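You operate a simulated robot arm through the tools that you are given. There is no shell and no other tool. Be economical: measure what you need, move in short steps, check, and stop when the job is done.

You run a simulated two-armed robot. Do the job below in one go: nothing can be reset, and whatever is moved stays where it is left.

JOB
Take the choke and put it on the long table. Put the grey brush on the low bench away on the fan side of the green bench. Take the green dust box and leave it in the blue tray. Fetch the yellow dust box and set it on the blue plate. Fetch the black rag and set it on top of the grey hood. Any order will do. Set down upright: choke, yellow dust box.

It is judged by the outcome, as a careful person would: the job done as asked, and still so three seconds after it is handed in. It fails if anything else is knocked over, pushed out of place, dropped, spilled or broken.

ROBOT AND FRAMES
Two 7-joint arms with two-finger parallel grippers on one trunk, on a base that drives. Base frame: it is fixed to the floor where the robot stands at the start and does not move with it; the origin is under the middle of the robot, x ahead of it, y to its left, z up. Units: cm, degrees, N and s.
The left shoulder is at the start at [7, 13.4, 105.1], the right one opposite. Places, roughly: black rag (8x6x4 cm) [60, 300, 80]; blue plate (10x10x2 cm) [-10, -90, 80]; blue tray (30x21x13 cm) [60, 40, 70]; choke (7x4x5 cm) [50, 10, 70]; fan side of the green bench [-750, 600, 80]; green dust box [50, 75, 75]; grey brush (4x3x9 cm) [40, 50, 70]; grey hood [50, 425, 25]; long table [-80, -90, 80]; yellow dust box [50, 125, 75]. Payload 1.57 kg a hand.
Tool frame (each hand has its own): the origin (TCP) lies between the finger pads and is the grasp point; the fingertips stand 3 cm ahead of it; z points along the fingers, y is the line along which they close. The gripper opens to 8 cm. The fingers are 1.7 cm wide and 1.2 cm thick; the gripper's body (4 by 8.2 cm) begins 8 cm behind the TCP.
Orientation is that of the tool frame in the base frame, as a unit quaternion [w, x, y, z]. With the fingers straight down and closing along the base's y, the tool's x points along the base's -x, its y along +y and its z along -z.

CONTROLS
- The arms move only by the tool move_arm. It takes "left_rows", "right_rows" or both (then of equal length, played together; a hand with none holds still); each is a list that holds one entry, the list of rows, each a list of 7 numbers: the finger opening in cm, from 0 to 8, then the shift along the base's x, y, z in units of 100 mm (1.0 is 100 mm), then the turn, a rotation vector about the base's x, y, z in units of 45 degrees (1.0 is 45 degrees). In form: [[[fingers, tx, ty, tz, rx, ry, rz], ...]]. A call has 1 to 12 rows; each row is the pose to reach, as a shift and turn from the pose commanded when the call began. A call with a number of a shift or a turn outside -1 to 1 is refused whole. Each row takes 0.2 s and may step no farther than 5 cm and 8.6 degrees from the row before; otherwise, or with a gripper value out of range, the whole call is refused. Where a pose cannot be reached the arm comes as near as it can. A force on the tool above 40 N (or 10 N above the force at the start of the call, whichever is more), or a blocked arm, ends the call early, and 0.2 s more pass. The fingers move at their own pace (about 15.3 cm/s each) and stop on an object; they squeeze with about 23 N. The grip force told is the motor's: it shows also when the fingers shut on nothing. Time passes only in rows, and 0.2 s behind the last, so rows that repeat a pose let the fingers close. It gives the time, the measured TCP pose, the force on the tool (base axes), the opening and the grip force at its end, in the units of the frame above (readings bear some noise), with the torque about the TCP (base axes, N m) and any sound that the robot's microphone picked up.
- Cameras (640 x 400 px; columns grow to the right, rows downward): "scene" is now at [11.93, -3.61, 126.32]; the picture's right is [-0.46, -0.89, 0.00], its down [-0.65, 0.33, -0.68] and it looks along [0.61, -0.31, -0.73] (base axes); focal length 214 px, centre (320, 200). "left" rides on the left gripper at [7.2, 0.7, -12.2] in its tool frame; the picture's right is [-0.09, 1.00, 0.00], its down [-0.84, -0.08, -0.54] and it looks along [-0.54, -0.05, 0.84] (tool axes); focal length 238 px, centre (320, 200). "right" rides on the right gripper at [7.2, -0.7, -12.2] in its tool frame; the picture's right is [0.09, 1.00, 0.00], its down [-0.84, 0.08, -0.54] and it looks along [-0.54, 0.05, 0.84] (tool axes); focal length 238 px, centre (320, 200). There is no depth. A picture from a camera that has moved, and an enlarged one, comes with that camera's place and axes in the base frame and with its lens.
- get_image(camera): a new picture of that camera. The clock stands still meanwhile.
- slide_trunk(by): slides the trunk up (or, below 0, down) by that many cm; the arms and the scene camera ride with it, the base frame stays. It gives what a move gives, with no picture.
- roll_base(legs): drives the robot by 1 to 6 legs, each [ahead, left, turn to the left] in cm, cm and degrees, along the robot's own axes; the way and the turn of a leg run together, so that a leg with both is an arc; at most 150 cm and 180 degrees a leg. The arms and the cameras ride along, it lands a little off, and it stops where it bumps. It gives what a move gives.
- pan_tilt(pan, tilt): turns the head with the scene camera to pan (to the left, within 86 degrees either way) and tilt (down, from -29 to 69), counted from straight ahead of the robot. It gives what a move gives.
- zoom(camera, box): a new picture of the part [left, top, right, bottom] of that camera's present view, enlarged. The clock stands still meanwhile.
- hand_in(): hands the job in; it is judged then, once.

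Work in short steps. Places have to be worked out from the pictures, the camera data and where the tool is seen: move nearer, look again, correct. Check each grasp and each placing, and mend what went wrong. You have 165 turns and 130 pictures in all, those below and enlarged ones among them. Open the grippers and draw the arms clear of the work before you hand the job in, unless the task says otherwise; then end with one line.

The tools are called after "Call:" by a JSON object that holds its "fn" and its "kwargs". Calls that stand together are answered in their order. move_arm: Moves the arms, as the interface text tells. Its arguments: {"type":"object","properties":{"left_rows":{"type":"array","items":{"type":"array","items":{"type":"array","items":{"type":"number"}}}},"right_rows":{"type":"array","items":{"type":"array","items":{"type":"array","items":{"type":"number"}}}}},"required":[]} The other tools are called the same way: slide_trunk (by) slides the trunk up or down; roll_base (legs) drives the base; pan_tilt (pan, tilt) turns the head that bears the scene camera; get_image (camera) takes a picture; zoom (camera, box) takes an enlarged picture of a part of a camera's view; hand_in () hands the job in.

At the start:

```text
clock: 0.0
left_ee_pos: [39.86, 36.38, 106.13]
left_orientation: [0.0, 0.0, 1.0, -0.001]
left_contact_force: [0.6, -0.4, 0.2]
left_ft_torque: [-0.01, 0.01, 0.03]
left_grip_width: 7.99
left_gripper_force: 0.1
right_ee_pos: [38.89, -2.62, 104.66]
right_orientation: [0.0, 0.0, 1.0, 0.0]
right_contact_force: [-1.0, -0.1, 0.5]
right_ft_torque: [0.01, -0.02, -0.01]
right_grip_width: 7.99
right_gripper_force: 0.1
trunk travel left (down, up): [-62.5, 31.5]
robot x, y, heading: [0.26, 0.12, 0.1]
head pan, tilt: [-27.1, 46.9]
```

scene: 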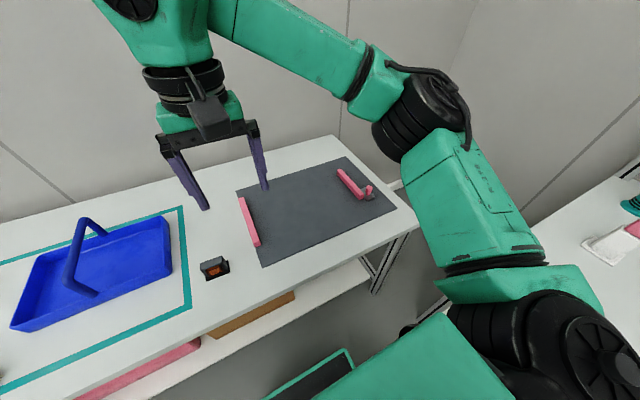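
right: 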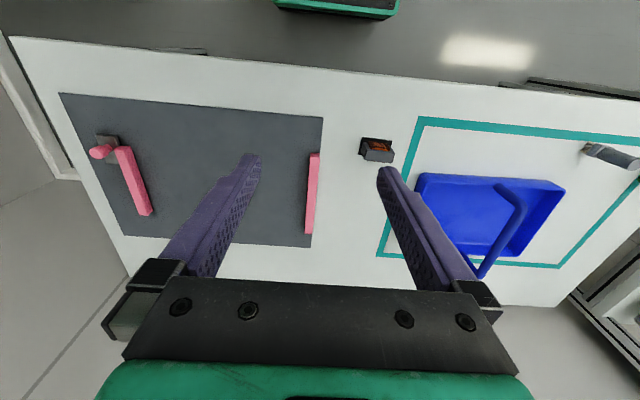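
left: 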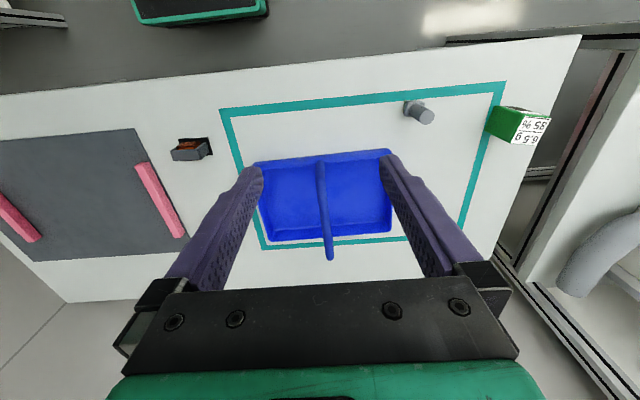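

I see the tray, choke, brush and green box on the table in front. I'll look around with the head to map the place before doing anything.

Call:
{"fn": "pan_tilt", "kwargs": {"pan": 60, "tilt": 30}}

Call:
{"fn": "get_image", "kwargs": {"camera": "scene"}}

Call:
{"fn": "pan_tilt", "kwargs": {"pan": -80, "tilt": 30}}

Call:
{"fn": "get_image", "kwargs": {"camera": "scene"}}

```text
clock: 1.6
left_ee_pos: [39.81, 36.35, 106.15]
left_orientation: [0.0, 0.0, 1.0, 0.0]
left_contact_force: [0.8, 0.4, 0.0]
left_ft_torque: [-0.01, -0.02, 0.04]
left_grip_width: 7.99
left_gripper_force: 0.0
right_ee_pos: [38.77, -2.58, 104.68]
right_orientation: [0.0, 0.0, 1.0, -0.001]
right_contact_force: [0.3, 0.8, 0.7]
right_ft_torque: [0.01, -0.01, 0.02]
right_grip_width: 8.01
right_gripper_force: 0.1
trunk travel left (down, up): [-62.5, 31.5]
robot x, y, heading: [0.02, 0.02, -0.1]
head pan, tilt: [60.0, 30.0]
```

```text
126 pictures are left
camera scene: at [9.36, 7.86, 128.85], right [0.87, -0.5, 0.0], down [-0.25, -0.43, -0.87], along [0.43, 0.75, -0.5], focal length 214 px, centre (320, 200)
```

scene: 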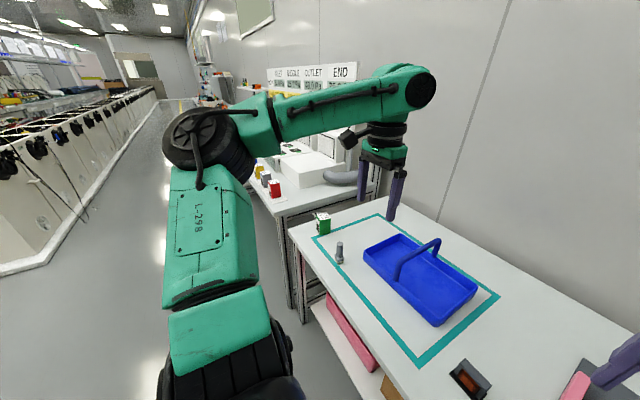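

```text
clock: 3.8
left_ee_pos: [39.8, 36.42, 106.19]
left_orientation: [-0.001, 0.0, 1.0, 0.001]
left_contact_force: [0.0, 0.1, -0.1]
left_ft_torque: [0.02, -0.02, 0.0]
left_grip_width: 8.0
left_gripper_force: 0.0
right_ee_pos: [38.97, -2.73, 104.69]
right_orientation: [0.0, 0.0, 1.0, 0.0]
right_contact_force: [0.0, -0.8, 0.8]
right_ft_torque: [-0.05, -0.01, -0.01]
right_grip_width: 7.97
right_gripper_force: 0.1
trunk travel left (down, up): [-62.5, 31.5]
robot x, y, heading: [0.11, 0.07, 0.3]
head pan, tilt: [-80.0, 30.0]
```

```text
125 pictures are left
camera scene: at [6.41, -8.88, 128.85], right [-0.98, -0.17, 0.0], down [-0.09, 0.49, -0.87], along [0.15, -0.85, -0.5], focal length 214 px, centre (320, 200)
```

scene: 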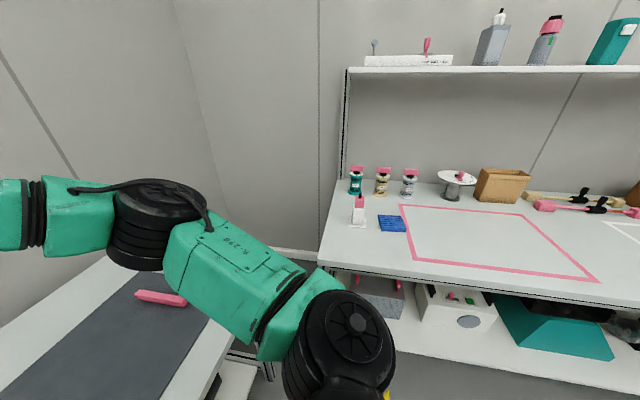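

Next I look left along the wall and toward the far side with zooms.

Call:
{"fn": "pan_tilt", "kwargs": {"pan": 70, "tilt": 10}}

Call:
{"fn": "zoom", "kwargs": {"camera": "scene", "box": [240, 60, 560, 260]}}

Call:
{"fn": "pan_tilt", "kwargs": {"pan": 86, "tilt": 5}}

Call:
{"fn": "get_image", "kwargs": {"camera": "scene"}}

Call:
{"fn": "pan_tilt", "kwargs": {"pan": 20, "tilt": 50}}

Call:
{"fn": "get_image", "kwargs": {"camera": "scene"}}

```text
clock: 6.2
left_ee_pos: [39.82, 36.26, 106.17]
left_orientation: [0.0, -0.001, 1.0, -0.001]
left_contact_force: [-0.1, -0.4, -0.2]
left_ft_torque: [0.0, 0.0, 0.01]
left_grip_width: 8.0
left_gripper_force: 0.1
right_ee_pos: [38.89, -2.69, 104.76]
right_orientation: [0.0, 0.0, 1.0, 0.001]
right_contact_force: [-0.6, -0.2, 0.2]
right_ft_torque: [0.0, 0.0, -0.01]
right_grip_width: 8.0
right_gripper_force: 0.0
trunk travel left (down, up): [-62.5, 31.5]
robot x, y, heading: [0.13, 0.13, -0.3]
head pan, tilt: [70.0, 10.0]
```

```text
2.00 times, centred on (400, 160) of scene
camera zoom: at [8.02, 8.76, 132.08], right [0.94, -0.34, 0.0], down [-0.06, -0.16, -0.98], along [0.34, 0.93, -0.17], focal length 429 px, centre (160, 280)
```

zoom: 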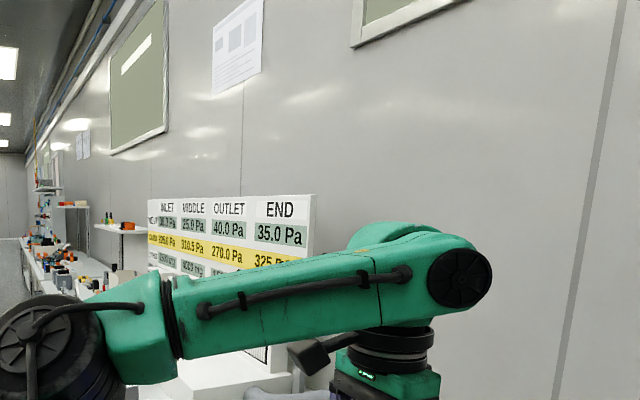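

```text
clock: 7.0
left_ee_pos: [39.86, 36.37, 106.06]
left_orientation: [0.0, 0.0, 1.0, 0.0]
left_contact_force: [-0.3, -0.2, -0.3]
left_ft_torque: [-0.01, -0.04, -0.01]
left_grip_width: 8.0
left_gripper_force: 0.0
right_ee_pos: [38.69, -2.67, 104.74]
right_orientation: [-0.001, 0.0, 1.0, 0.001]
right_contact_force: [0.8, -0.9, -0.9]
right_ft_torque: [-0.03, -0.03, 0.02]
right_grip_width: 7.97
right_gripper_force: 0.0
trunk travel left (down, up): [-62.5, 31.5]
robot x, y, heading: [0.03, -0.05, 0.0]
head pan, tilt: [85.9, 5.0]
```

```text
123 pictures are left
camera scene: at [5.49, 9.19, 132.89], right [1.0, -0.07, 0.0], down [-0.01, -0.09, -1.0], along [0.07, 0.99, -0.09], focal length 214 px, centre (320, 200)
```

scene: 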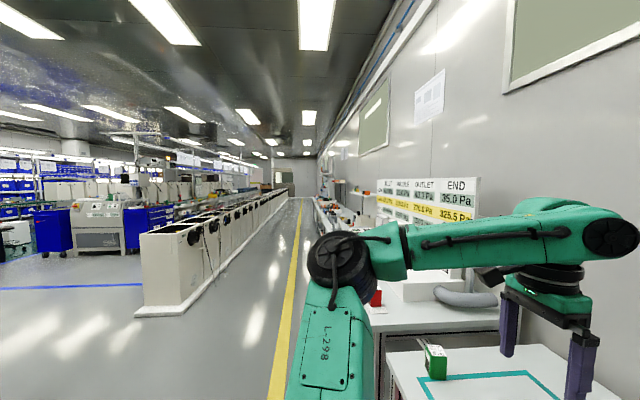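

```text
clock: 8.3
left_ee_pos: [39.78, 36.4, 106.25]
left_orientation: [0.0, 0.0, 1.0, 0.0]
left_contact_force: [0.1, 0.5, -0.6]
left_ft_torque: [0.02, -0.01, -0.01]
left_grip_width: 8.02
left_gripper_force: 0.2
right_ee_pos: [38.97, -2.69, 104.8]
right_orientation: [0.001, 0.0, 1.0, 0.0]
right_contact_force: [-0.2, -0.4, 0.0]
right_ft_torque: [0.02, 0.0, -0.02]
right_grip_width: 7.99
right_gripper_force: 0.1
trunk travel left (down, up): [-62.5, 31.5]
robot x, y, heading: [-0.09, 0.02, 0.0]
head pan, tilt: [20.0, 50.0]
```

```text
122 pictures are left
camera scene: at [12.07, 2.67, 125.9], right [0.34, -0.94, 0.0], down [-0.72, -0.26, -0.64], along [0.6, 0.22, -0.77], focal length 214 px, centre (320, 200)
```

scene: 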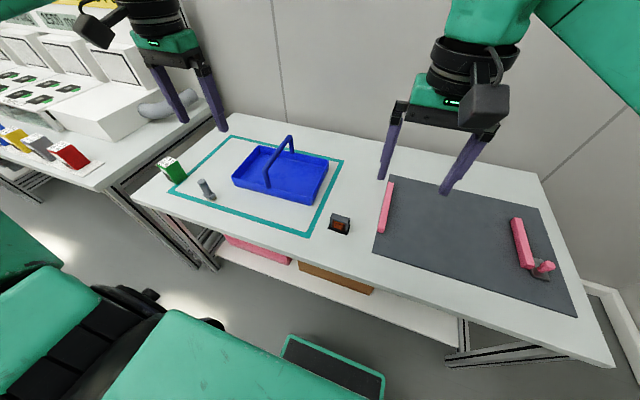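

The yellow box sits on the next table to the left, and the long table is on the right. I'll start with the green box: drive left so that the left hand is near it.

Call:
{"fn": "roll_base", "kwargs": {"legs": [[0, 35, 0]]}}

Call:
{"fn": "get_image", "kwargs": {"camera": "left"}}

Call:
{"fn": "pan_tilt", "kwargs": {"pan": 40, "tilt": 45}}

Call:
{"fn": "get_image", "kwargs": {"camera": "scene"}}

```text
clock: 10.6
left_ee_pos: [39.58, 71.65, 106.18]
left_orientation: [0.001, -0.002, 1.0, 0.0]
left_contact_force: [0.3, 0.1, 0.2]
left_ft_torque: [0.01, -0.03, 0.0]
left_grip_width: 8.0
left_gripper_force: 0.0
right_ee_pos: [38.74, 32.76, 104.74]
right_orientation: [-0.001, -0.002, 1.0, 0.0]
right_contact_force: [-0.1, -0.7, 0.2]
right_ft_torque: [0.0, 0.0, 0.02]
right_grip_width: 8.01
right_gripper_force: 0.1
trunk travel left (down, up): [-62.5, 31.5]
robot x, y, heading: [-0.18, 35.32, 0.2]
head pan, tilt: [20.0, 50.0]
```

```text
121 pictures are left
camera left: at [32.35, 72.31, 118.32], right [0.09, 1.0, 0.0], down [0.84, -0.07, 0.54], along [0.54, -0.05, -0.84], focal length 238 px, centre (320, 200)
```

left: 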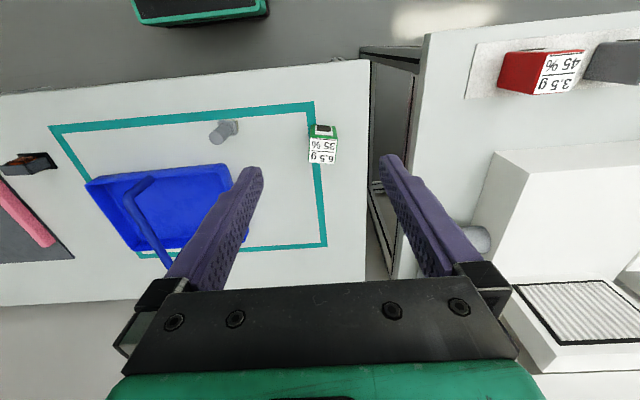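

```text
clock: 11.5
left_ee_pos: [39.51, 71.66, 106.21]
left_orientation: [0.0, -0.003, 1.0, 0.0]
left_contact_force: [-0.5, 0.3, -0.1]
left_ft_torque: [-0.01, -0.04, -0.02]
left_grip_width: 8.03
left_gripper_force: 0.1
right_ee_pos: [38.66, 32.7, 104.77]
right_orientation: [0.0, -0.003, 1.0, 0.001]
right_contact_force: [-0.4, -0.6, -0.8]
right_ft_torque: [-0.02, 0.02, -0.03]
right_grip_width: 7.99
right_gripper_force: 0.1
trunk travel left (down, up): [-62.5, 31.5]
robot x, y, heading: [0.33, 34.63, 0.3]
head pan, tilt: [40.0, 45.0]
```

```text
120 pictures are left
camera scene: at [10.93, 40.44, 126.58], right [0.65, -0.76, 0.0], down [-0.54, -0.46, -0.71], along [0.54, 0.46, -0.71], focal length 214 px, centre (320, 200)
```

scene: 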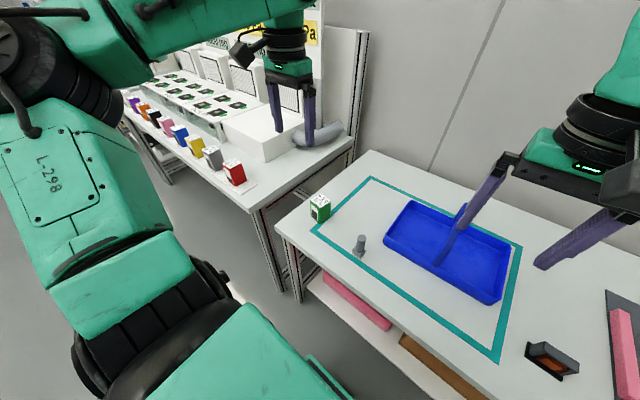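

The green box is at about (49, 71.5), with its top near z 75 and its faces parallel to the axes. I move the left hand over it.

Call:
{"fn": "move_arm", "kwargs": {"left_rows": [[[8, 0.3, 0, -0.3, 0, 0, 0], [8, 0.6, 0, -0.6, 0, 0, 0], [8, 0.9, 0, -0.9, 0, 0, 0], [8, 0.9, 0, -0.9, 0, 0, 0]]]}}

Call:
{"fn": "get_image", "kwargs": {"camera": "left"}}

```text
clock: 12.5
left_ee_pos: [48.68, 71.73, 97.28]
left_orientation: [0.001, -0.002, 1.0, 0.0]
left_contact_force: [0.2, -0.4, -0.2]
left_ft_torque: [-0.01, -0.02, 0.02]
left_grip_width: 8.0
left_gripper_force: 0.1
right_ee_pos: [38.84, 32.56, 104.68]
right_orientation: [0.0, -0.003, 1.0, 0.0]
right_contact_force: [0.6, -0.3, 0.0]
right_ft_torque: [0.01, -0.03, 0.01]
right_grip_width: 8.03
right_gripper_force: 0.0
trunk travel left (down, up): [-62.5, 31.5]
robot x, y, heading: [0.13, 35.41, 0.2]
head pan, tilt: [40.0, 45.0]
```

```text
119 pictures are left
camera left: at [41.54, 72.34, 109.37], right [0.09, 1.0, 0.0], down [0.84, -0.07, 0.54], along [0.54, -0.05, -0.84], focal length 238 px, centre (320, 200)
```

left: 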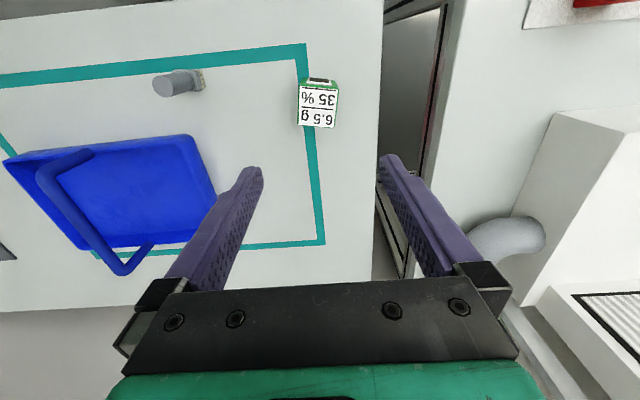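

By triangulation the box top is at z≈79.5, centre (47.1, 71.3), and the table at z≈70. I descend partway and check.

Call:
{"fn": "move_arm", "kwargs": {"left_rows": [[[8, -0.1, -0.02, -0.4, 0, 0, 0], [8, -0.15, -0.04, -0.7, 0, 0, 0], [8, -0.15, -0.04, -0.7, 0, 0, 0]]]}}

Call:
{"fn": "get_image", "kwargs": {"camera": "left"}}

```text
clock: 13.3
left_ee_pos: [47.11, 71.37, 90.26]
left_orientation: [0.0, -0.003, 1.0, 0.0]
left_contact_force: [0.0, -0.9, 0.5]
left_ft_torque: [0.0, -0.02, 0.03]
left_grip_width: 8.02
left_gripper_force: 0.1
right_ee_pos: [38.83, 32.75, 104.86]
right_orientation: [0.001, -0.003, 1.0, 0.0]
right_contact_force: [-1.1, 1.3, -0.7]
right_ft_torque: [-0.01, 0.0, 0.0]
right_grip_width: 8.03
right_gripper_force: 0.1
trunk travel left (down, up): [-62.5, 31.5]
robot x, y, heading: [-0.28, 35.16, 0.4]
head pan, tilt: [40.0, 45.0]
```

```text
118 pictures are left
camera left: at [39.94, 71.87, 102.31], right [0.09, 1.0, 0.0], down [0.84, -0.07, 0.54], along [0.54, -0.05, -0.84], focal length 238 px, centre (320, 200)
```

left: 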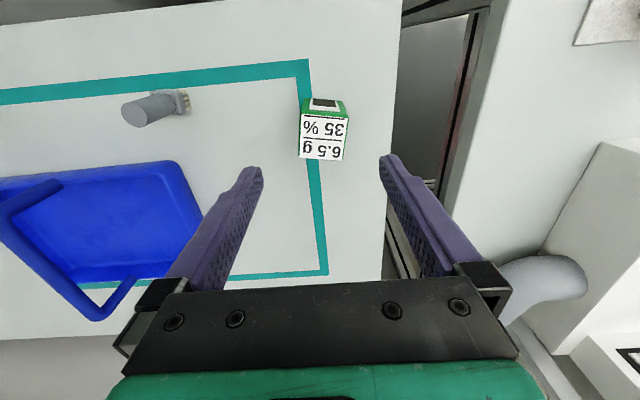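

The hand is aligned with the box. I descend to z≈76 around it and close.

Call:
{"fn": "move_arm", "kwargs": {"left_rows": [[[8, 0.04, 0.02, -0.4, 0, 0, 0], [8, 0.04, 0.02, -0.7, 0, 0, 0], [8, 0.04, 0.02, -0.95, 0, 0, 0]]]}}

Call:
{"fn": "move_arm", "kwargs": {"left_rows": [[[8, 0, 0, -0.25, 0, 0, 0], [8, 0, 0, -0.45, 0, 0, 0], [8, 0, 0, -0.45, 0, 0, 0], [3, 0, 0, -0.45, 0, 0, 0], [3, 0, 0, -0.45, 0, 0, 0], [3, 0, 0, -0.45, 0, 0, 0]]]}}

Call:
{"fn": "get_image", "kwargs": {"camera": "left"}}

```text
clock: 14.1
left_ee_pos: [47.47, 71.52, 80.7]
left_orientation: [0.0, -0.002, 1.0, 0.0]
left_contact_force: [0.0, -0.1, -0.5]
left_ft_torque: [0.04, -0.02, -0.01]
left_grip_width: 7.98
left_gripper_force: 0.0
right_ee_pos: [38.73, 32.72, 104.63]
right_orientation: [-0.001, -0.004, 1.0, 0.0]
right_contact_force: [-0.4, 1.0, -0.1]
right_ft_torque: [-0.01, 0.04, -0.01]
right_grip_width: 7.99
right_gripper_force: 0.0
trunk travel left (down, up): [-62.5, 31.5]
robot x, y, heading: [-0.19, 35.11, 0.3]
head pan, tilt: [40.0, 45.0]
```

```text
clock: 15.5
left_ee_pos: [47.37, 71.53, 76.21]
left_orientation: [0.001, -0.003, 1.0, 0.0]
left_contact_force: [0.0, -0.5, 0.3]
left_ft_torque: [0.0, -0.01, -0.01]
left_grip_width: 5.34
left_gripper_force: 23.0
right_ee_pos: [38.7, 32.81, 104.71]
right_orientation: [-0.001, -0.003, 1.0, 0.0]
right_contact_force: [1.0, 0.5, 0.2]
right_ft_torque: [0.01, -0.04, 0.01]
right_grip_width: 8.02
right_gripper_force: 0.0
trunk travel left (down, up): [-62.5, 31.5]
robot x, y, heading: [-0.28, 35.35, 0.4]
head pan, tilt: [40.0, 45.0]
```

```text
117 pictures are left
camera left: at [40.17, 72.18, 88.32], right [0.09, 1.0, 0.0], down [0.84, -0.07, 0.54], along [0.54, -0.05, -0.84], focal length 238 px, centre (320, 200)
```

left: 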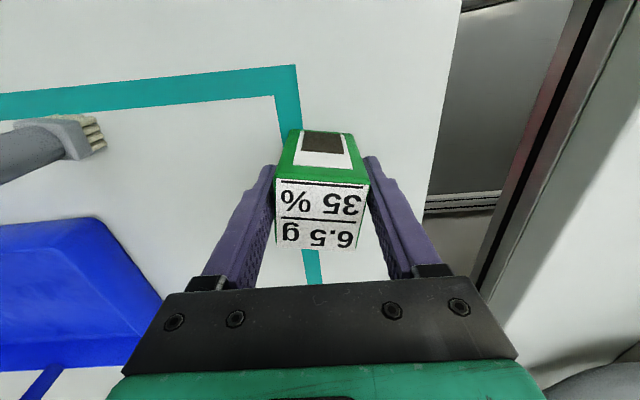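

Box is held (5.34 cm). I lift it and look for the drop spot in the tray.

Call:
{"fn": "move_arm", "kwargs": {"left_rows": [[[3, 0, 0, 0.3, 0, 0, 0], [3, 0, 0, 0.6, 0, 0, 0], [3, 0, 0, 0.98, 0, 0, 0]]]}}

Call:
{"fn": "move_arm", "kwargs": {"left_rows": [[[3, 0, -0.2, 0.3, 0, 0, 0], [3, 0, -0.5, 0.6, 0, 0, 0], [3, 0, -0.9, 0.8, 0, 0, 0]]]}}

Call:
{"fn": "get_image", "kwargs": {"camera": "left"}}

Call:
{"fn": "pan_tilt", "kwargs": {"pan": 0, "tilt": 45}}

Call:
{"fn": "get_image", "kwargs": {"camera": "scene"}}

```text
clock: 16.3
left_ee_pos: [47.44, 71.48, 86.18]
left_orientation: [0.0, -0.002, 1.0, 0.0]
left_contact_force: [-0.4, -0.2, 0.9]
left_ft_torque: [-0.03, -0.01, -0.02]
left_grip_width: 3.0
left_gripper_force: 0.1
right_ee_pos: [38.67, 32.76, 104.87]
right_orientation: [0.0, -0.002, 1.0, 0.001]
right_contact_force: [0.0, -0.4, 0.3]
right_ft_torque: [0.05, 0.03, 0.02]
right_grip_width: 8.02
right_gripper_force: 0.0
trunk travel left (down, up): [-62.5, 31.5]
robot x, y, heading: [-0.06, 35.01, 0.2]
head pan, tilt: [40.0, 45.0]
```

```text
clock: 17.1
left_ee_pos: [47.34, 62.37, 93.94]
left_orientation: [0.0, -0.003, 1.0, 0.001]
left_contact_force: [0.1, -0.8, 0.7]
left_ft_torque: [0.02, 0.01, -0.02]
left_grip_width: 2.99
left_gripper_force: 0.1
right_ee_pos: [38.79, 32.63, 104.73]
right_orientation: [-0.001, -0.002, 1.0, 0.0]
right_contact_force: [0.0, -0.3, -0.1]
right_ft_torque: [-0.01, 0.04, 0.02]
right_grip_width: 8.0
right_gripper_force: 0.1
trunk travel left (down, up): [-62.5, 31.5]
robot x, y, heading: [-0.29, 35.4, 0.0]
head pan, tilt: [40.0, 45.0]
```

```text
116 pictures are left
camera left: at [40.28, 62.99, 106.1], right [0.09, 1.0, 0.0], down [0.84, -0.07, 0.54], along [0.54, -0.04, -0.84], focal length 238 px, centre (320, 200)
```

left: 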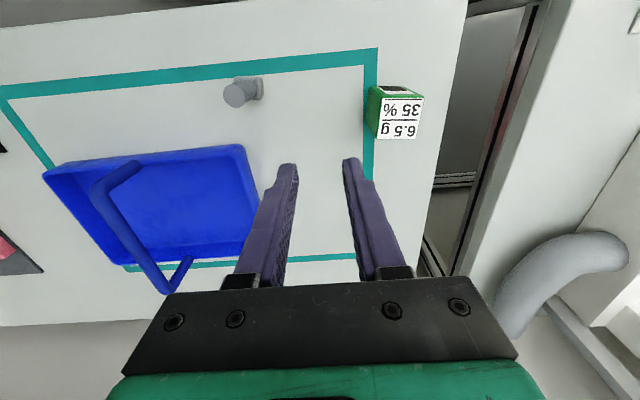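

```text
clock: 18.1
left_ee_pos: [47.54, 62.53, 93.98]
left_orientation: [-0.001, -0.003, 1.0, 0.0]
left_contact_force: [-0.1, 0.0, -0.9]
left_ft_torque: [-0.02, 0.03, 0.02]
left_grip_width: 3.02
left_gripper_force: 0.1
right_ee_pos: [38.73, 32.8, 104.81]
right_orientation: [0.0, -0.002, 1.0, 0.0]
right_contact_force: [0.3, -0.1, -1.0]
right_ft_torque: [0.0, 0.0, -0.05]
right_grip_width: 8.01
right_gripper_force: 0.1
trunk travel left (down, up): [-62.5, 31.5]
robot x, y, heading: [0.2, 35.19, 0.2]
head pan, tilt: [0.0, 45.0]
```

```text
115 pictures are left
camera scene: at [12.86, 35.24, 126.58], right [0.01, -1.0, 0.0], down [-0.71, 0.0, -0.71], along [0.71, 0.0, -0.71], focal length 214 px, centre (320, 200)
```

scene: 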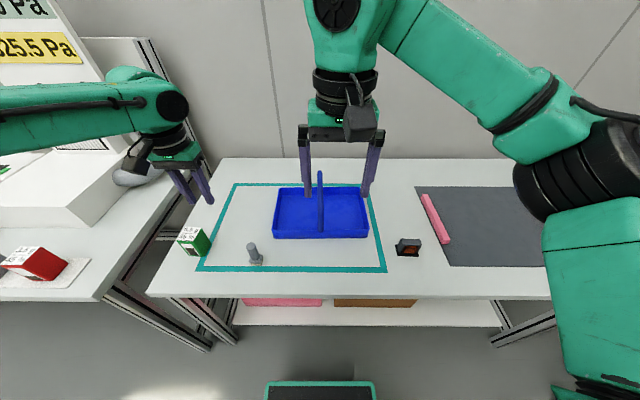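

The grip let go while lifting, and the box stands where it was, undisturbed. I'll regrasp lower and tighter, and lift slowly.

Call:
{"fn": "move_arm", "kwargs": {"left_rows": [[[8, 0, 0.2, -0.1, 0, 0, 0], [8, 0, 0.5, -0.1, 0, 0, 0], [8, 0, 0.88, -0.1, 0, 0, 0], [8, 0, 0.88, -0.5, 0, 0, 0], [8, 0, 0.88, -0.9, 0, 0, 0]]]}}

Call:
{"fn": "move_arm", "kwargs": {"left_rows": [[[8, 0, 0, -0.4, 0, 0, 0], [8, 0, 0, -0.7, 0, 0, 0], [8, 0, 0, -1.0, 0, 0, 0]]]}}

Call:
{"fn": "get_image", "kwargs": {"camera": "left"}}

```text
clock: 19.3
left_ee_pos: [47.19, 71.4, 84.8]
left_orientation: [0.0, -0.002, 1.0, 0.0]
left_contact_force: [1.1, -0.2, 0.0]
left_ft_torque: [0.02, -0.01, -0.02]
left_grip_width: 7.97
left_gripper_force: 0.1
right_ee_pos: [38.85, 32.75, 104.71]
right_orientation: [0.0, -0.002, 1.0, -0.001]
right_contact_force: [0.9, 0.1, 0.0]
right_ft_torque: [-0.02, 0.0, 0.01]
right_grip_width: 8.02
right_gripper_force: 0.1
trunk travel left (down, up): [-62.5, 31.5]
robot x, y, heading: [-0.24, 34.91, 0.3]
head pan, tilt: [0.0, 45.0]
```

```text
clock: 20.1
left_ee_pos: [47.51, 71.21, 74.97]
left_orientation: [0.0, -0.003, 1.0, 0.001]
left_contact_force: [0.0, -0.3, 0.2]
left_ft_torque: [-0.03, -0.01, 0.01]
left_grip_width: 7.99
left_gripper_force: 0.0
right_ee_pos: [38.78, 32.8, 104.71]
right_orientation: [0.001, -0.003, 1.0, 0.0]
right_contact_force: [-0.2, 0.0, 0.1]
right_ft_torque: [0.02, 0.01, 0.0]
right_grip_width: 8.0
right_gripper_force: 0.0
trunk travel left (down, up): [-62.5, 31.5]
robot x, y, heading: [-0.07, 35.24, 0.3]
head pan, tilt: [0.0, 45.0]
```

```text
114 pictures are left
camera left: at [40.3, 71.87, 87.12], right [0.09, 1.0, 0.0], down [0.84, -0.07, 0.54], along [0.54, -0.05, -0.84], focal length 238 px, centre (320, 200)
```

left: 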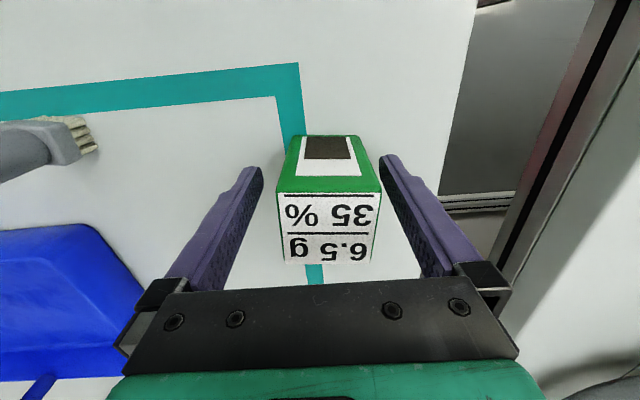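

The fingers flank the box properly. I close fully, wait longer, then lift slightly.

Call:
{"fn": "move_arm", "kwargs": {"left_rows": [[[0, 0, 0, 0, 0, 0, 0], [0, 0, 0, 0, 0, 0, 0], [0, 0, 0, 0, 0, 0, 0], [0, 0, 0, 0, 0, 0, 0], [0, 0, 0, 0.05, 0, 0, 0], [0, 0, 0, 0.1, 0, 0, 0], [0, 0, 0, 0.2, 0, 0, 0], [0, 0, 0, 0.3, 0, 0, 0]]]}}

Call:
{"fn": "get_image", "kwargs": {"camera": "left"}}

```text
clock: 21.9
left_ee_pos: [47.51, 71.17, 78.03]
left_orientation: [0.001, -0.002, 1.0, 0.0]
left_contact_force: [-0.6, 0.7, -0.8]
left_ft_torque: [0.01, 0.04, -0.02]
left_grip_width: 5.03
left_gripper_force: 22.6
right_ee_pos: [38.72, 32.69, 104.62]
right_orientation: [0.001, -0.003, 1.0, 0.0]
right_contact_force: [0.3, -0.6, -0.3]
right_ft_torque: [-0.01, 0.01, 0.02]
right_grip_width: 8.0
right_gripper_force: 0.1
trunk travel left (down, up): [-62.5, 31.5]
robot x, y, heading: [0.05, 35.23, 0.1]
head pan, tilt: [0.0, 45.0]
```

```text
113 pictures are left
camera left: at [40.25, 71.84, 90.15], right [0.09, 1.0, 0.0], down [0.84, -0.07, 0.54], along [0.54, -0.05, -0.84], focal length 238 px, centre (320, 200)
```

left: 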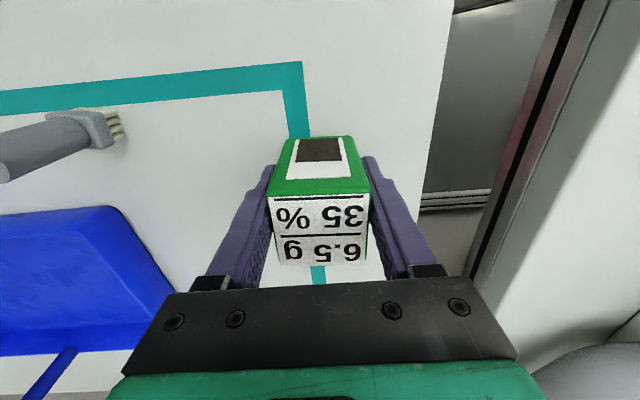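

The box came up 3 cm with the hand. I keep lifting gently and check the hold.

Call:
{"fn": "move_arm", "kwargs": {"left_rows": [[[0, 0, 0, 0.15, 0, 0, 0], [0, 0, 0, 0.3, 0, 0, 0], [0, 0, 0, 0.45, 0, 0, 0], [0, 0, 0, 0.6, 0, 0, 0], [0, 0, 0, 0.75, 0, 0, 0], [0, 0, 0, 0.9, 0, 0, 0], [0, 0, 0, 0.95, 0, 0, 0]]]}}

Call:
{"fn": "get_image", "kwargs": {"camera": "left"}}

```text
clock: 23.5
left_ee_pos: [47.47, 71.4, 87.47]
left_orientation: [-0.001, -0.002, 1.0, 0.0]
left_contact_force: [-1.3, 0.3, -0.8]
left_ft_torque: [-0.02, -0.01, 0.01]
left_grip_width: 5.02
left_gripper_force: 23.2
right_ee_pos: [38.69, 32.66, 104.66]
right_orientation: [0.0, -0.002, 1.0, 0.001]
right_contact_force: [0.1, -0.8, 0.2]
right_ft_torque: [-0.02, 0.01, 0.02]
right_grip_width: 8.0
right_gripper_force: 0.1
trunk travel left (down, up): [-62.5, 31.5]
robot x, y, heading: [0.03, 35.12, 0.2]
head pan, tilt: [0.0, 45.0]
```

```text
112 pictures are left
camera left: at [40.25, 71.95, 99.62], right [0.09, 1.0, 0.0], down [0.84, -0.07, 0.54], along [0.54, -0.05, -0.84], focal length 238 px, centre (320, 200)
```

left: 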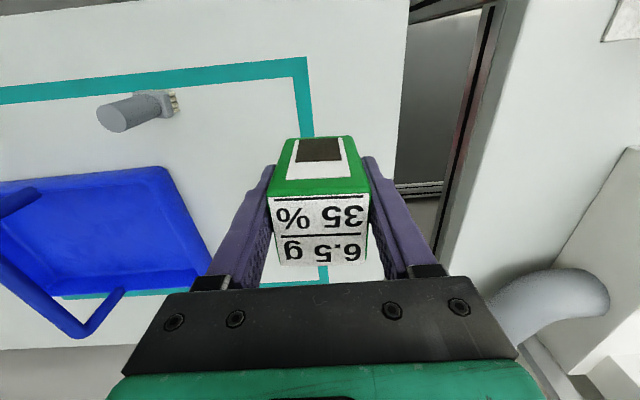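

Held firmly. The tray spans about x 52–72, y 20–50 with its handle at y≈35; I'll target its left half at (61, 43.2).

Call:
{"fn": "move_arm", "kwargs": {"left_rows": [[[0, 0.05, -0.1, 0.2, 0, 0, 0], [0, 0.15, -0.3, 0.5, 0, 0, 0], [0, 0.25, -0.55, 0.7, 0, 0, 0], [0, 0.4, -0.8, 0.7, 0, 0, 0], [0, 0.5, -0.99, 0.7, 0, 0, 0]]]}}

Call:
{"fn": "move_arm", "kwargs": {"left_rows": [[[0, 0.2, -0.3, 0, 0, 0, 0], [0, 0.4, -0.6, 0, 0, 0, 0], [0, 0.6, -0.9, 0, 0, 0, 0], [0, 0.8, -0.99, 0, 0, 0, 0]]]}}

Call:
{"fn": "move_arm", "kwargs": {"left_rows": [[[0, 0.0, -0.3, 0, 0, 0, 0], [0, 0.05, -0.6, 0, 0, 0, 0], [0, 0.05, -0.82, 0, 0, 0, 0], [0, 0.05, -0.82, 0, 0, 0, 0]]]}}

Call:
{"fn": "get_image", "kwargs": {"camera": "left"}}

Call:
{"fn": "get_image", "kwargs": {"camera": "scene"}}

```text
clock: 24.7
left_ee_pos: [52.5, 61.25, 94.4]
left_orientation: [-0.001, -0.003, 1.0, 0.0]
left_contact_force: [0.1, 0.5, -1.5]
left_ft_torque: [-0.01, 0.01, 0.02]
left_grip_width: 5.01
left_gripper_force: 23.0
right_ee_pos: [38.91, 32.69, 104.66]
right_orientation: [0.0, -0.002, 1.0, 0.001]
right_contact_force: [-0.7, -0.2, 0.2]
right_ft_torque: [-0.01, -0.01, 0.02]
right_grip_width: 8.0
right_gripper_force: 0.0
trunk travel left (down, up): [-62.5, 31.5]
robot x, y, heading: [0.04, 35.13, 0.1]
head pan, tilt: [0.0, 45.0]
```

```text
clock: 25.7
left_ee_pos: [54.68, 54.15, 93.93]
left_orientation: [0.0, -0.003, 1.0, 0.0]
left_contact_force: [-0.2, 0.3, -1.1]
left_ft_torque: [0.0, 0.02, 0.01]
left_grip_width: 5.01
left_gripper_force: 22.5
left hand out of reach, approached as far as the arm can: row 2, 3, 4
right_ee_pos: [38.87, 32.74, 104.54]
right_orientation: [-0.001, -0.003, 1.0, 0.0]
right_contact_force: [0.4, -0.4, 0.2]
right_ft_torque: [0.02, 0.01, -0.01]
right_grip_width: 7.99
right_gripper_force: 0.0
trunk travel left (down, up): [-62.5, 31.5]
robot x, y, heading: [0.1, 35.03, 0.4]
head pan, tilt: [0.0, 45.0]
```

```text
clock: 26.7
left_ee_pos: [51.44, 48.88, 93.58]
left_orientation: [0.001, -0.003, 1.0, 0.001]
left_contact_force: [-0.2, -0.4, -1.1]
left_ft_torque: [-0.03, 0.02, 0.02]
left_grip_width: 5.0
left_gripper_force: 22.6
left hand out of reach, approached as far as the arm can: row 1, 2, 3, 4
right_ee_pos: [38.77, 32.62, 104.76]
right_orientation: [0.0, -0.002, 1.0, 0.001]
right_contact_force: [0.8, 0.6, 0.0]
right_ft_torque: [-0.05, 0.0, -0.01]
right_grip_width: 8.0
right_gripper_force: 0.0
trunk travel left (down, up): [-62.5, 31.5]
robot x, y, heading: [-0.0, 34.93, 0.5]
head pan, tilt: [0.0, 45.0]
```

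```text
111 pictures are left
camera left: at [44.16, 49.43, 105.79], right [0.09, 1.0, 0.0], down [0.84, -0.07, 0.54], along [0.54, -0.05, -0.84], focal length 238 px, centre (320, 200)
```

left: 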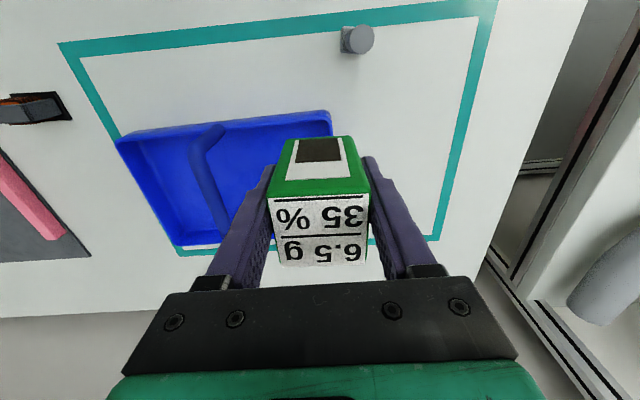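

```text
110 pictures are left
camera scene: at [12.89, 35.24, 126.58], right [0.01, -1.0, 0.0], down [-0.71, 0.0, -0.71], along [0.71, 0.0, -0.71], focal length 214 px, centre (320, 200)
```

scene: 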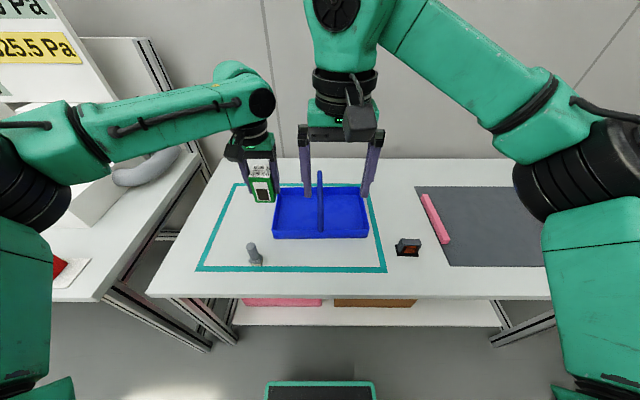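

The arm is at the end of its reach, so I drive the base forward and slightly right to bring the box over the tray.

Call:
{"fn": "roll_base", "kwargs": {"legs": [[9.5, -5.7, 0]]}}

Call:
{"fn": "get_image", "kwargs": {"camera": "left"}}

Call:
{"fn": "get_image", "kwargs": {"camera": "scene"}}

```text
clock: 27.9
left_ee_pos: [60.9, 43.19, 93.73]
left_orientation: [0.002, -0.004, 1.0, -0.001]
left_contact_force: [0.4, 0.1, -1.4]
left_ft_torque: [-0.01, 0.04, -0.01]
left_grip_width: 5.0
left_gripper_force: 22.6
right_ee_pos: [48.35, 27.06, 104.67]
right_orientation: [0.0, -0.003, 1.0, 0.0]
right_contact_force: [0.3, 0.3, -0.6]
right_ft_torque: [0.02, 0.02, 0.01]
right_grip_width: 7.99
right_gripper_force: 0.0
trunk travel left (down, up): [-62.5, 31.5]
robot x, y, heading: [9.68, 29.8, 0.0]
head pan, tilt: [0.0, 45.0]
```

```text
109 pictures are left
camera left: at [53.7, 43.8, 105.81], right [0.09, 1.0, 0.0], down [0.84, -0.07, 0.54], along [0.54, -0.05, -0.84], focal length 238 px, centre (320, 200)
```

left: 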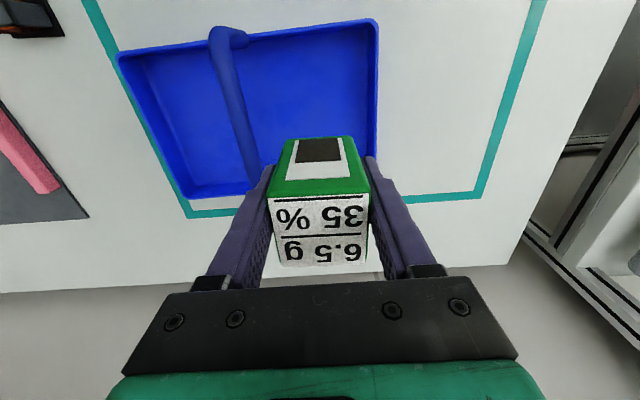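

```text
108 pictures are left
camera scene: at [22.42, 29.58, 126.59], right [0.01, -1.0, 0.0], down [-0.71, 0.0, -0.71], along [0.71, 0.0, -0.71], focal length 214 px, centre (320, 200)
```

scene: 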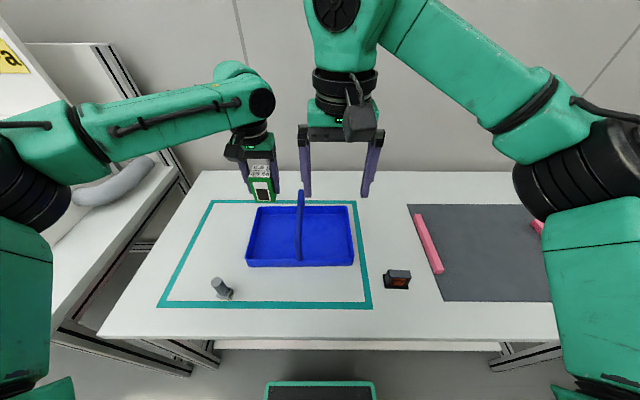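

The box is over the tray's left half with margins on both sides. I lower it straight down.

Call:
{"fn": "move_arm", "kwargs": {"left_rows": [[[0, 0, 0, -0.3, 0, 0, 0], [0, 0, 0, -0.6, 0, 0, 0], [0, 0, 0, -0.9, 0, 0, 0]]]}}

Call:
{"fn": "move_arm", "kwargs": {"left_rows": [[[0, 0, 0, -0.25, 0, 0, 0], [0, 0, 0, -0.5, 0, 0, 0], [0, 0, 0, -0.65, 0, 0, 0], [0, 0, 0, -0.75, 0, 0, 0], [0, 0, 0, -0.8, 0, 0, 0]]]}}

Call:
{"fn": "get_image", "kwargs": {"camera": "left"}}

```text
clock: 28.7
left_ee_pos: [60.29, 43.63, 84.91]
left_orientation: [0.0, -0.003, 1.0, -0.001]
left_contact_force: [0.0, -0.1, -0.9]
left_ft_torque: [-0.01, -0.02, 0.01]
left_grip_width: 4.98
left_gripper_force: 23.0
left hand out of reach, approached as far as the arm can: row 3
right_ee_pos: [48.5, 27.08, 104.66]
right_orientation: [-0.001, -0.003, 1.0, 0.001]
right_contact_force: [0.5, -0.1, 0.4]
right_ft_torque: [0.01, -0.01, 0.02]
right_grip_width: 8.0
right_gripper_force: 0.0
trunk travel left (down, up): [-62.5, 31.5]
robot x, y, heading: [9.32, 29.59, 0.5]
head pan, tilt: [0.0, 45.0]
```

```text
clock: 29.9
left_ee_pos: [58.15, 44.82, 78.12]
left_orientation: [0.0, -0.003, 1.0, -0.001]
left_contact_force: [-0.2, -0.2, -1.6]
left_ft_torque: [0.02, 0.0, -0.03]
left_grip_width: 5.02
left_gripper_force: 22.4
left hand out of reach, approached as far as the arm can: row 1, 2, 3, 4, 5
right_ee_pos: [48.26, 27.14, 104.8]
right_orientation: [0.0, -0.004, 1.0, 0.0]
right_contact_force: [0.2, 0.2, 0.1]
right_ft_torque: [0.02, -0.02, -0.04]
right_grip_width: 8.01
right_gripper_force: 0.0
trunk travel left (down, up): [-62.5, 31.5]
robot x, y, heading: [9.27, 29.34, 0.5]
head pan, tilt: [0.0, 45.0]
```

```text
107 pictures are left
camera left: at [51.03, 45.56, 90.17], right [0.09, 1.0, 0.0], down [0.84, -0.07, 0.54], along [0.54, -0.05, -0.84], focal length 238 px, centre (320, 200)
```

left: 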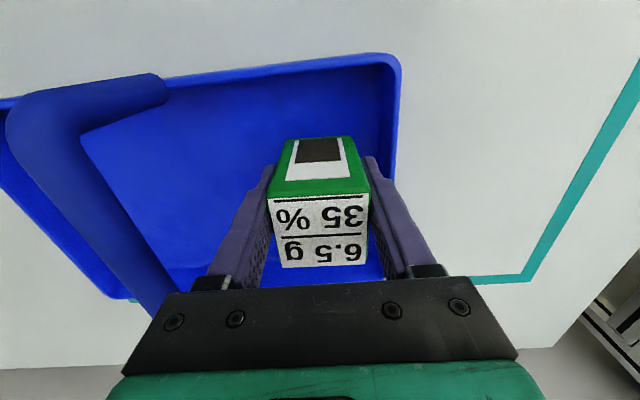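

The arm's reach limit pulled it slightly left. I shift the base 1.8 cm right, then lower with the trunk instead.

Call:
{"fn": "roll_base", "kwargs": {"legs": [[0, -1.8, 0]]}}

Call:
{"fn": "slide_trunk", "kwargs": {"by": -2.0}}

Call:
{"fn": "get_image", "kwargs": {"camera": "left"}}

```text
clock: 30.7
left_ee_pos: [58.16, 43.33, 78.11]
left_orientation: [0.002, -0.003, 1.0, -0.002]
left_contact_force: [-0.6, -0.3, -1.4]
left_ft_torque: [-0.02, 0.0, 0.0]
left_grip_width: 4.98
left_gripper_force: 23.5
right_ee_pos: [48.33, 25.54, 104.65]
right_orientation: [-0.001, -0.003, 1.0, -0.001]
right_contact_force: [-0.1, 0.1, 0.4]
right_ft_torque: [-0.01, -0.04, 0.0]
right_grip_width: 8.01
right_gripper_force: 0.0
trunk travel left (down, up): [-62.5, 31.5]
robot x, y, heading: [9.71, 27.63, 0.3]
head pan, tilt: [0.0, 45.0]
```

```text
clock: 31.4
left_ee_pos: [58.16, 43.17, 76.02]
left_orientation: [0.001, -0.004, 1.0, 0.001]
left_contact_force: [0.6, -0.2, -0.5]
left_ft_torque: [-0.01, 0.0, 0.0]
left_grip_width: 4.99
left_gripper_force: 22.7
right_ee_pos: [48.43, 25.29, 102.69]
right_orientation: [0.0, -0.004, 1.0, 0.001]
right_contact_force: [-0.6, -0.4, 0.6]
right_ft_torque: [0.01, -0.05, -0.03]
right_grip_width: 8.01
right_gripper_force: 0.0
trunk travel left (down, up): [-60.5, 33.5]
robot x, y, heading: [9.88, 27.66, 0.3]
head pan, tilt: [0.0, 45.0]
```

```text
106 pictures are left
camera left: at [51.03, 43.74, 88.2], right [0.09, 1.0, 0.0], down [0.84, -0.07, 0.54], along [0.54, -0.05, -0.84], focal length 238 px, centre (320, 200)
```

left: 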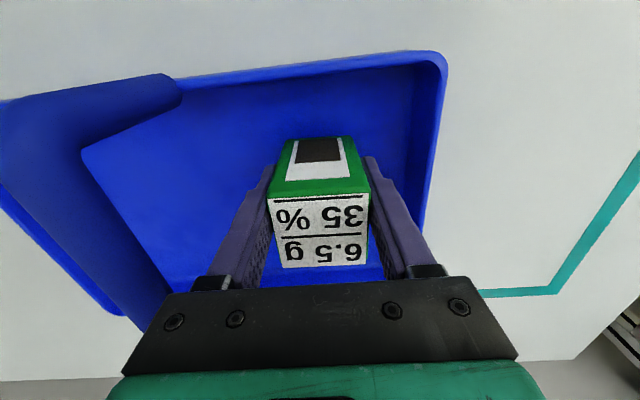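

Not in contact yet (force z about −0.5 N). I lower in small steps.

Call:
{"fn": "slide_trunk", "kwargs": {"by": -0.5}}

Call:
{"fn": "slide_trunk", "kwargs": {"by": -0.3}}

```text
clock: 31.9
left_ee_pos: [58.1, 43.09, 75.52]
left_orientation: [0.001, -0.004, 1.0, 0.0]
left_contact_force: [-0.6, 0.3, 2.5]
left_ft_torque: [0.1, 0.13, -0.01]
left_grip_width: 4.99
left_gripper_force: 23.2
right_ee_pos: [48.33, 25.33, 102.35]
right_orientation: [0.0, -0.004, 1.0, 0.0]
right_contact_force: [-0.3, -1.0, 0.1]
right_ft_torque: [0.02, 0.03, 0.02]
right_grip_width: 8.0
right_gripper_force: 0.0
trunk travel left (down, up): [-60.0, 34.0]
robot x, y, heading: [9.43, 27.63, 0.5]
head pan, tilt: [0.0, 45.0]
```

```text
clock: 32.4
left_ee_pos: [58.18, 43.14, 75.6]
left_orientation: [0.005, -0.004, 1.0, -0.001]
left_contact_force: [1.3, 3.5, 21.4]
left_ft_torque: [0.27, 0.37, -0.12]
left_grip_width: 5.0
left_gripper_force: 22.4
right_ee_pos: [48.11, 25.23, 102.1]
right_orientation: [0.001, -0.004, 1.0, 0.001]
right_contact_force: [0.8, 0.1, -0.6]
right_ft_torque: [0.0, 0.02, 0.02]
right_grip_width: 8.0
right_gripper_force: 0.0
trunk travel left (down, up): [-59.7, 34.3]
robot x, y, heading: [9.63, 27.59, 0.2]
head pan, tilt: [0.0, 45.0]
```

Contact with the tray floor. I relieve the pressure a little, release, and rise by trunk.

Call:
{"fn": "slide_trunk", "kwargs": {"by": 0.3}}

Call:
{"fn": "move_arm", "kwargs": {"left_rows": [[[7, 0, 0, 0, 0, 0, 0], [7, 0, 0, 0, 0, 0, 0]]]}}

Call:
{"fn": "slide_trunk", "kwargs": {"by": 15}}

Call:
{"fn": "get_image", "kwargs": {"camera": "left"}}

Call:
{"fn": "get_image", "kwargs": {"camera": "right"}}

```text
clock: 33.0
left_ee_pos: [58.22, 43.13, 75.43]
left_orientation: [0.002, -0.004, 1.0, 0.0]
left_contact_force: [4.5, 1.8, 9.9]
left_ft_torque: [0.2, -0.09, -0.08]
left_grip_width: 4.98
left_gripper_force: 22.6
right_ee_pos: [48.33, 25.34, 102.11]
right_orientation: [0.0, -0.004, 1.0, -0.001]
right_contact_force: [-0.6, 0.1, -0.5]
right_ft_torque: [-0.01, -0.01, 0.02]
right_grip_width: 8.0
right_gripper_force: 0.0
trunk travel left (down, up): [-60.0, 34.0]
robot x, y, heading: [9.45, 28.01, 0.4]
head pan, tilt: [0.0, 45.0]
```

```text
clock: 33.6
left_ee_pos: [58.19, 43.05, 75.58]
left_orientation: [-0.001, -0.003, 1.0, -0.001]
left_contact_force: [-0.3, 0.0, -0.2]
left_ft_torque: [0.02, -0.01, -0.01]
left_grip_width: 7.02
left_gripper_force: 0.0
right_ee_pos: [48.31, 25.38, 102.33]
right_orientation: [-0.001, -0.003, 1.0, 0.001]
right_contact_force: [0.2, 1.3, 0.5]
right_ft_torque: [-0.01, 0.0, 0.0]
right_grip_width: 8.01
right_gripper_force: 0.1
trunk travel left (down, up): [-60.0, 34.0]
robot x, y, heading: [9.4, 27.62, 0.1]
head pan, tilt: [0.0, 45.0]
```

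```text
clock: 35.3
left_ee_pos: [58.36, 43.16, 90.62]
left_orientation: [0.001, -0.003, 1.0, -0.001]
left_contact_force: [0.8, 0.3, 0.6]
left_ft_torque: [0.01, -0.01, -0.01]
left_grip_width: 7.0
left_gripper_force: 0.0
right_ee_pos: [48.32, 25.27, 117.25]
right_orientation: [0.0, -0.003, 1.0, 0.001]
right_contact_force: [-0.3, -0.4, 0.1]
right_ft_torque: [0.0, 0.02, -0.01]
right_grip_width: 8.0
right_gripper_force: 0.1
trunk travel left (down, up): [-75.0, 19.0]
robot x, y, heading: [9.29, 27.55, 0.4]
head pan, tilt: [0.0, 45.0]
```

```text
105 pictures are left
camera left: at [51.05, 43.77, 102.68], right [0.09, 1.0, 0.0], down [0.84, -0.07, 0.54], along [0.54, -0.05, -0.84], focal length 238 px, centre (320, 200)
```

left: 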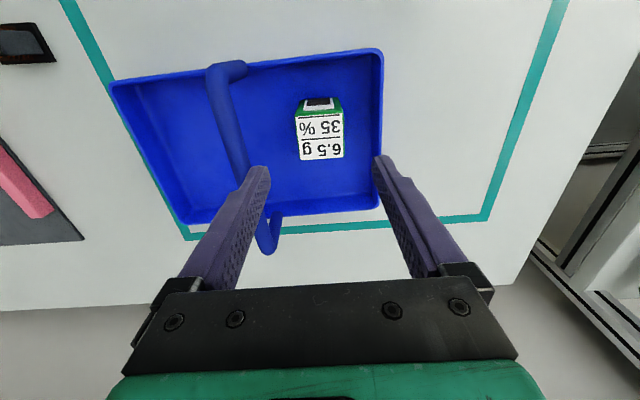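

```text
104 pictures are left
camera right: at [41.24, 24.48, 129.44], right [-0.1, 1.0, 0.0], down [0.84, 0.08, 0.54], along [0.54, 0.05, -0.84], focal length 238 px, centre (320, 200)
```

right: 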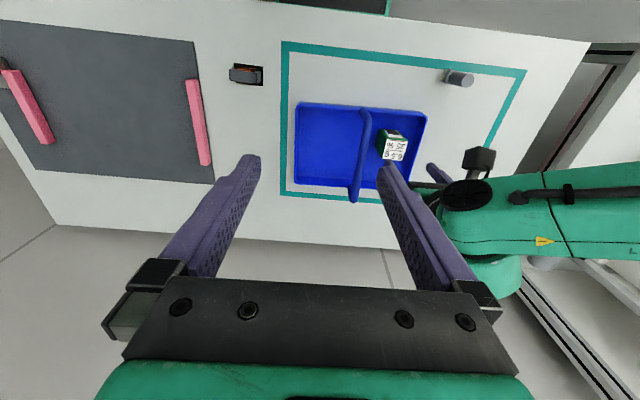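

Green box stands in the tray. Next the choke at about (47, 9.5) with the right hand: raise and retract the left hand first, then drive right.

Call:
{"fn": "move_arm", "kwargs": {"left_rows": [[[7, 0, 0, 0.4, 0, 0, 0], [7, -0.3, 0, 0.8, 0, 0, 0], [7, -0.7, 0, 1.0, 0, 0, 0], [7, -1.0, 0, 1.0, 0, 0, 0]]]}}

Call:
{"fn": "move_arm", "kwargs": {"left_rows": [[[7, 0, 0, 0.4, 0, 0, 0], [7, -0.3, 0.3, 0.8, 0, 0, 0], [7, -0.5, 0.6, 1.0, 0, 0, 0], [7, -0.5, 1.0, 1.0, 0, 0, 0]]]}}

Call:
{"fn": "roll_base", "kwargs": {"legs": [[0, -16, 0]]}}

Call:
{"fn": "move_arm", "kwargs": {"right_rows": [[[8, 0, 0, -0.4, 0, 0, 0], [8, 0, 0, -0.8, 0, 0, 0], [8, 0, 0, -1.0, 0, 0, 0]]]}}

Call:
{"fn": "move_arm", "kwargs": {"right_rows": [[[8, 0, 0, -0.4, 0, 0, 0], [8, 0, 0, -0.8, 0, 0, 0], [8, 0, 0, -1.0, 0, 0, 0]]]}}

Call:
{"fn": "get_image", "kwargs": {"camera": "right"}}

```text
clock: 36.3
left_ee_pos: [48.36, 43.17, 100.68]
left_orientation: [0.002, -0.004, 1.0, -0.001]
left_contact_force: [0.0, 0.0, 0.1]
left_ft_torque: [0.04, -0.05, 0.0]
left_grip_width: 6.98
left_gripper_force: 0.0
right_ee_pos: [48.25, 25.28, 117.22]
right_orientation: [0.001, -0.004, 1.0, 0.0]
right_contact_force: [0.7, 0.5, 0.3]
right_ft_torque: [0.0, -0.02, 0.0]
right_grip_width: 7.99
right_gripper_force: 0.2
trunk travel left (down, up): [-75.0, 19.0]
robot x, y, heading: [8.96, 27.68, 0.5]
head pan, tilt: [0.0, 45.0]
```

```text
refused: row 2 steps farther than a row can; nothing moved
```

```text
clock: 37.7
left_ee_pos: [48.51, 27.81, 100.6]
left_orientation: [0.001, -0.004, 1.0, -0.002]
left_contact_force: [0.2, -0.4, 0.8]
left_ft_torque: [-0.01, 0.0, -0.01]
left_grip_width: 7.02
left_gripper_force: 0.1
right_ee_pos: [48.54, 9.95, 117.19]
right_orientation: [0.0, -0.004, 1.0, 0.0]
right_contact_force: [-0.2, -0.4, 0.5]
right_ft_torque: [-0.03, 0.01, -0.02]
right_grip_width: 8.01
right_gripper_force: 0.1
trunk travel left (down, up): [-75.0, 19.0]
robot x, y, heading: [9.48, 11.94, 0.5]
head pan, tilt: [0.0, 45.0]
```

```text
clock: 38.5
left_ee_pos: [48.46, 27.61, 100.62]
left_orientation: [0.001, -0.004, 1.0, 0.0]
left_contact_force: [-0.7, 0.7, -0.4]
left_ft_torque: [0.01, 0.0, 0.0]
left_grip_width: 7.02
left_gripper_force: 0.0
right_ee_pos: [48.47, 9.57, 107.12]
right_orientation: [0.0, -0.006, 1.0, 0.0]
right_contact_force: [0.0, -0.4, -0.6]
right_ft_torque: [-0.01, 0.0, -0.01]
right_grip_width: 8.0
right_gripper_force: 0.0
trunk travel left (down, up): [-75.0, 19.0]
robot x, y, heading: [10.03, 12.2, 0.6]
head pan, tilt: [0.0, 45.0]
```

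```text
clock: 39.3
left_ee_pos: [48.5, 27.7, 100.62]
left_orientation: [0.001, -0.004, 1.0, -0.001]
left_contact_force: [-0.4, -0.2, 0.0]
left_ft_torque: [0.0, 0.03, -0.01]
left_grip_width: 7.0
left_gripper_force: 0.0
right_ee_pos: [48.43, 9.86, 97.19]
right_orientation: [-0.001, -0.005, 1.0, 0.0]
right_contact_force: [0.2, -0.7, -0.2]
right_ft_torque: [0.0, 0.0, 0.02]
right_grip_width: 8.01
right_gripper_force: 0.0
trunk travel left (down, up): [-75.0, 19.0]
robot x, y, heading: [9.56, 12.61, 0.5]
head pan, tilt: [0.0, 45.0]
```

```text
103 pictures are left
camera right: at [41.26, 8.98, 109.41], right [-0.1, 0.99, 0.0], down [0.84, 0.09, 0.54], along [0.54, 0.06, -0.84], focal length 238 px, centre (320, 200)
```

right: 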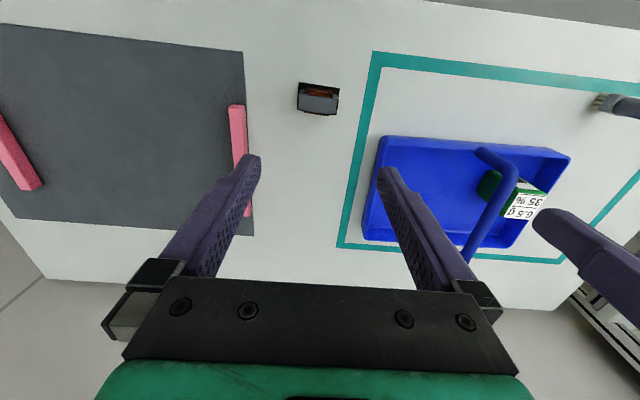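

The choke is now closer; I zoom to see its shape and heading.

Call:
{"fn": "zoom", "kwargs": {"camera": "right", "box": [240, 50, 400, 150]}}

```text
4.00 times, centred on (320, 100) of right
camera zoom: at [41.26, 8.98, 109.41], right [-0.1, 0.99, 0.0], down [0.84, 0.09, 0.54], along [0.54, 0.06, -0.84], focal length 953 px, centre (320, 600)
```

zoom: 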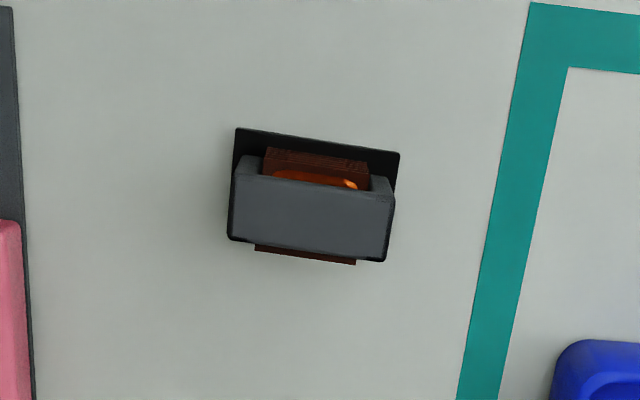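

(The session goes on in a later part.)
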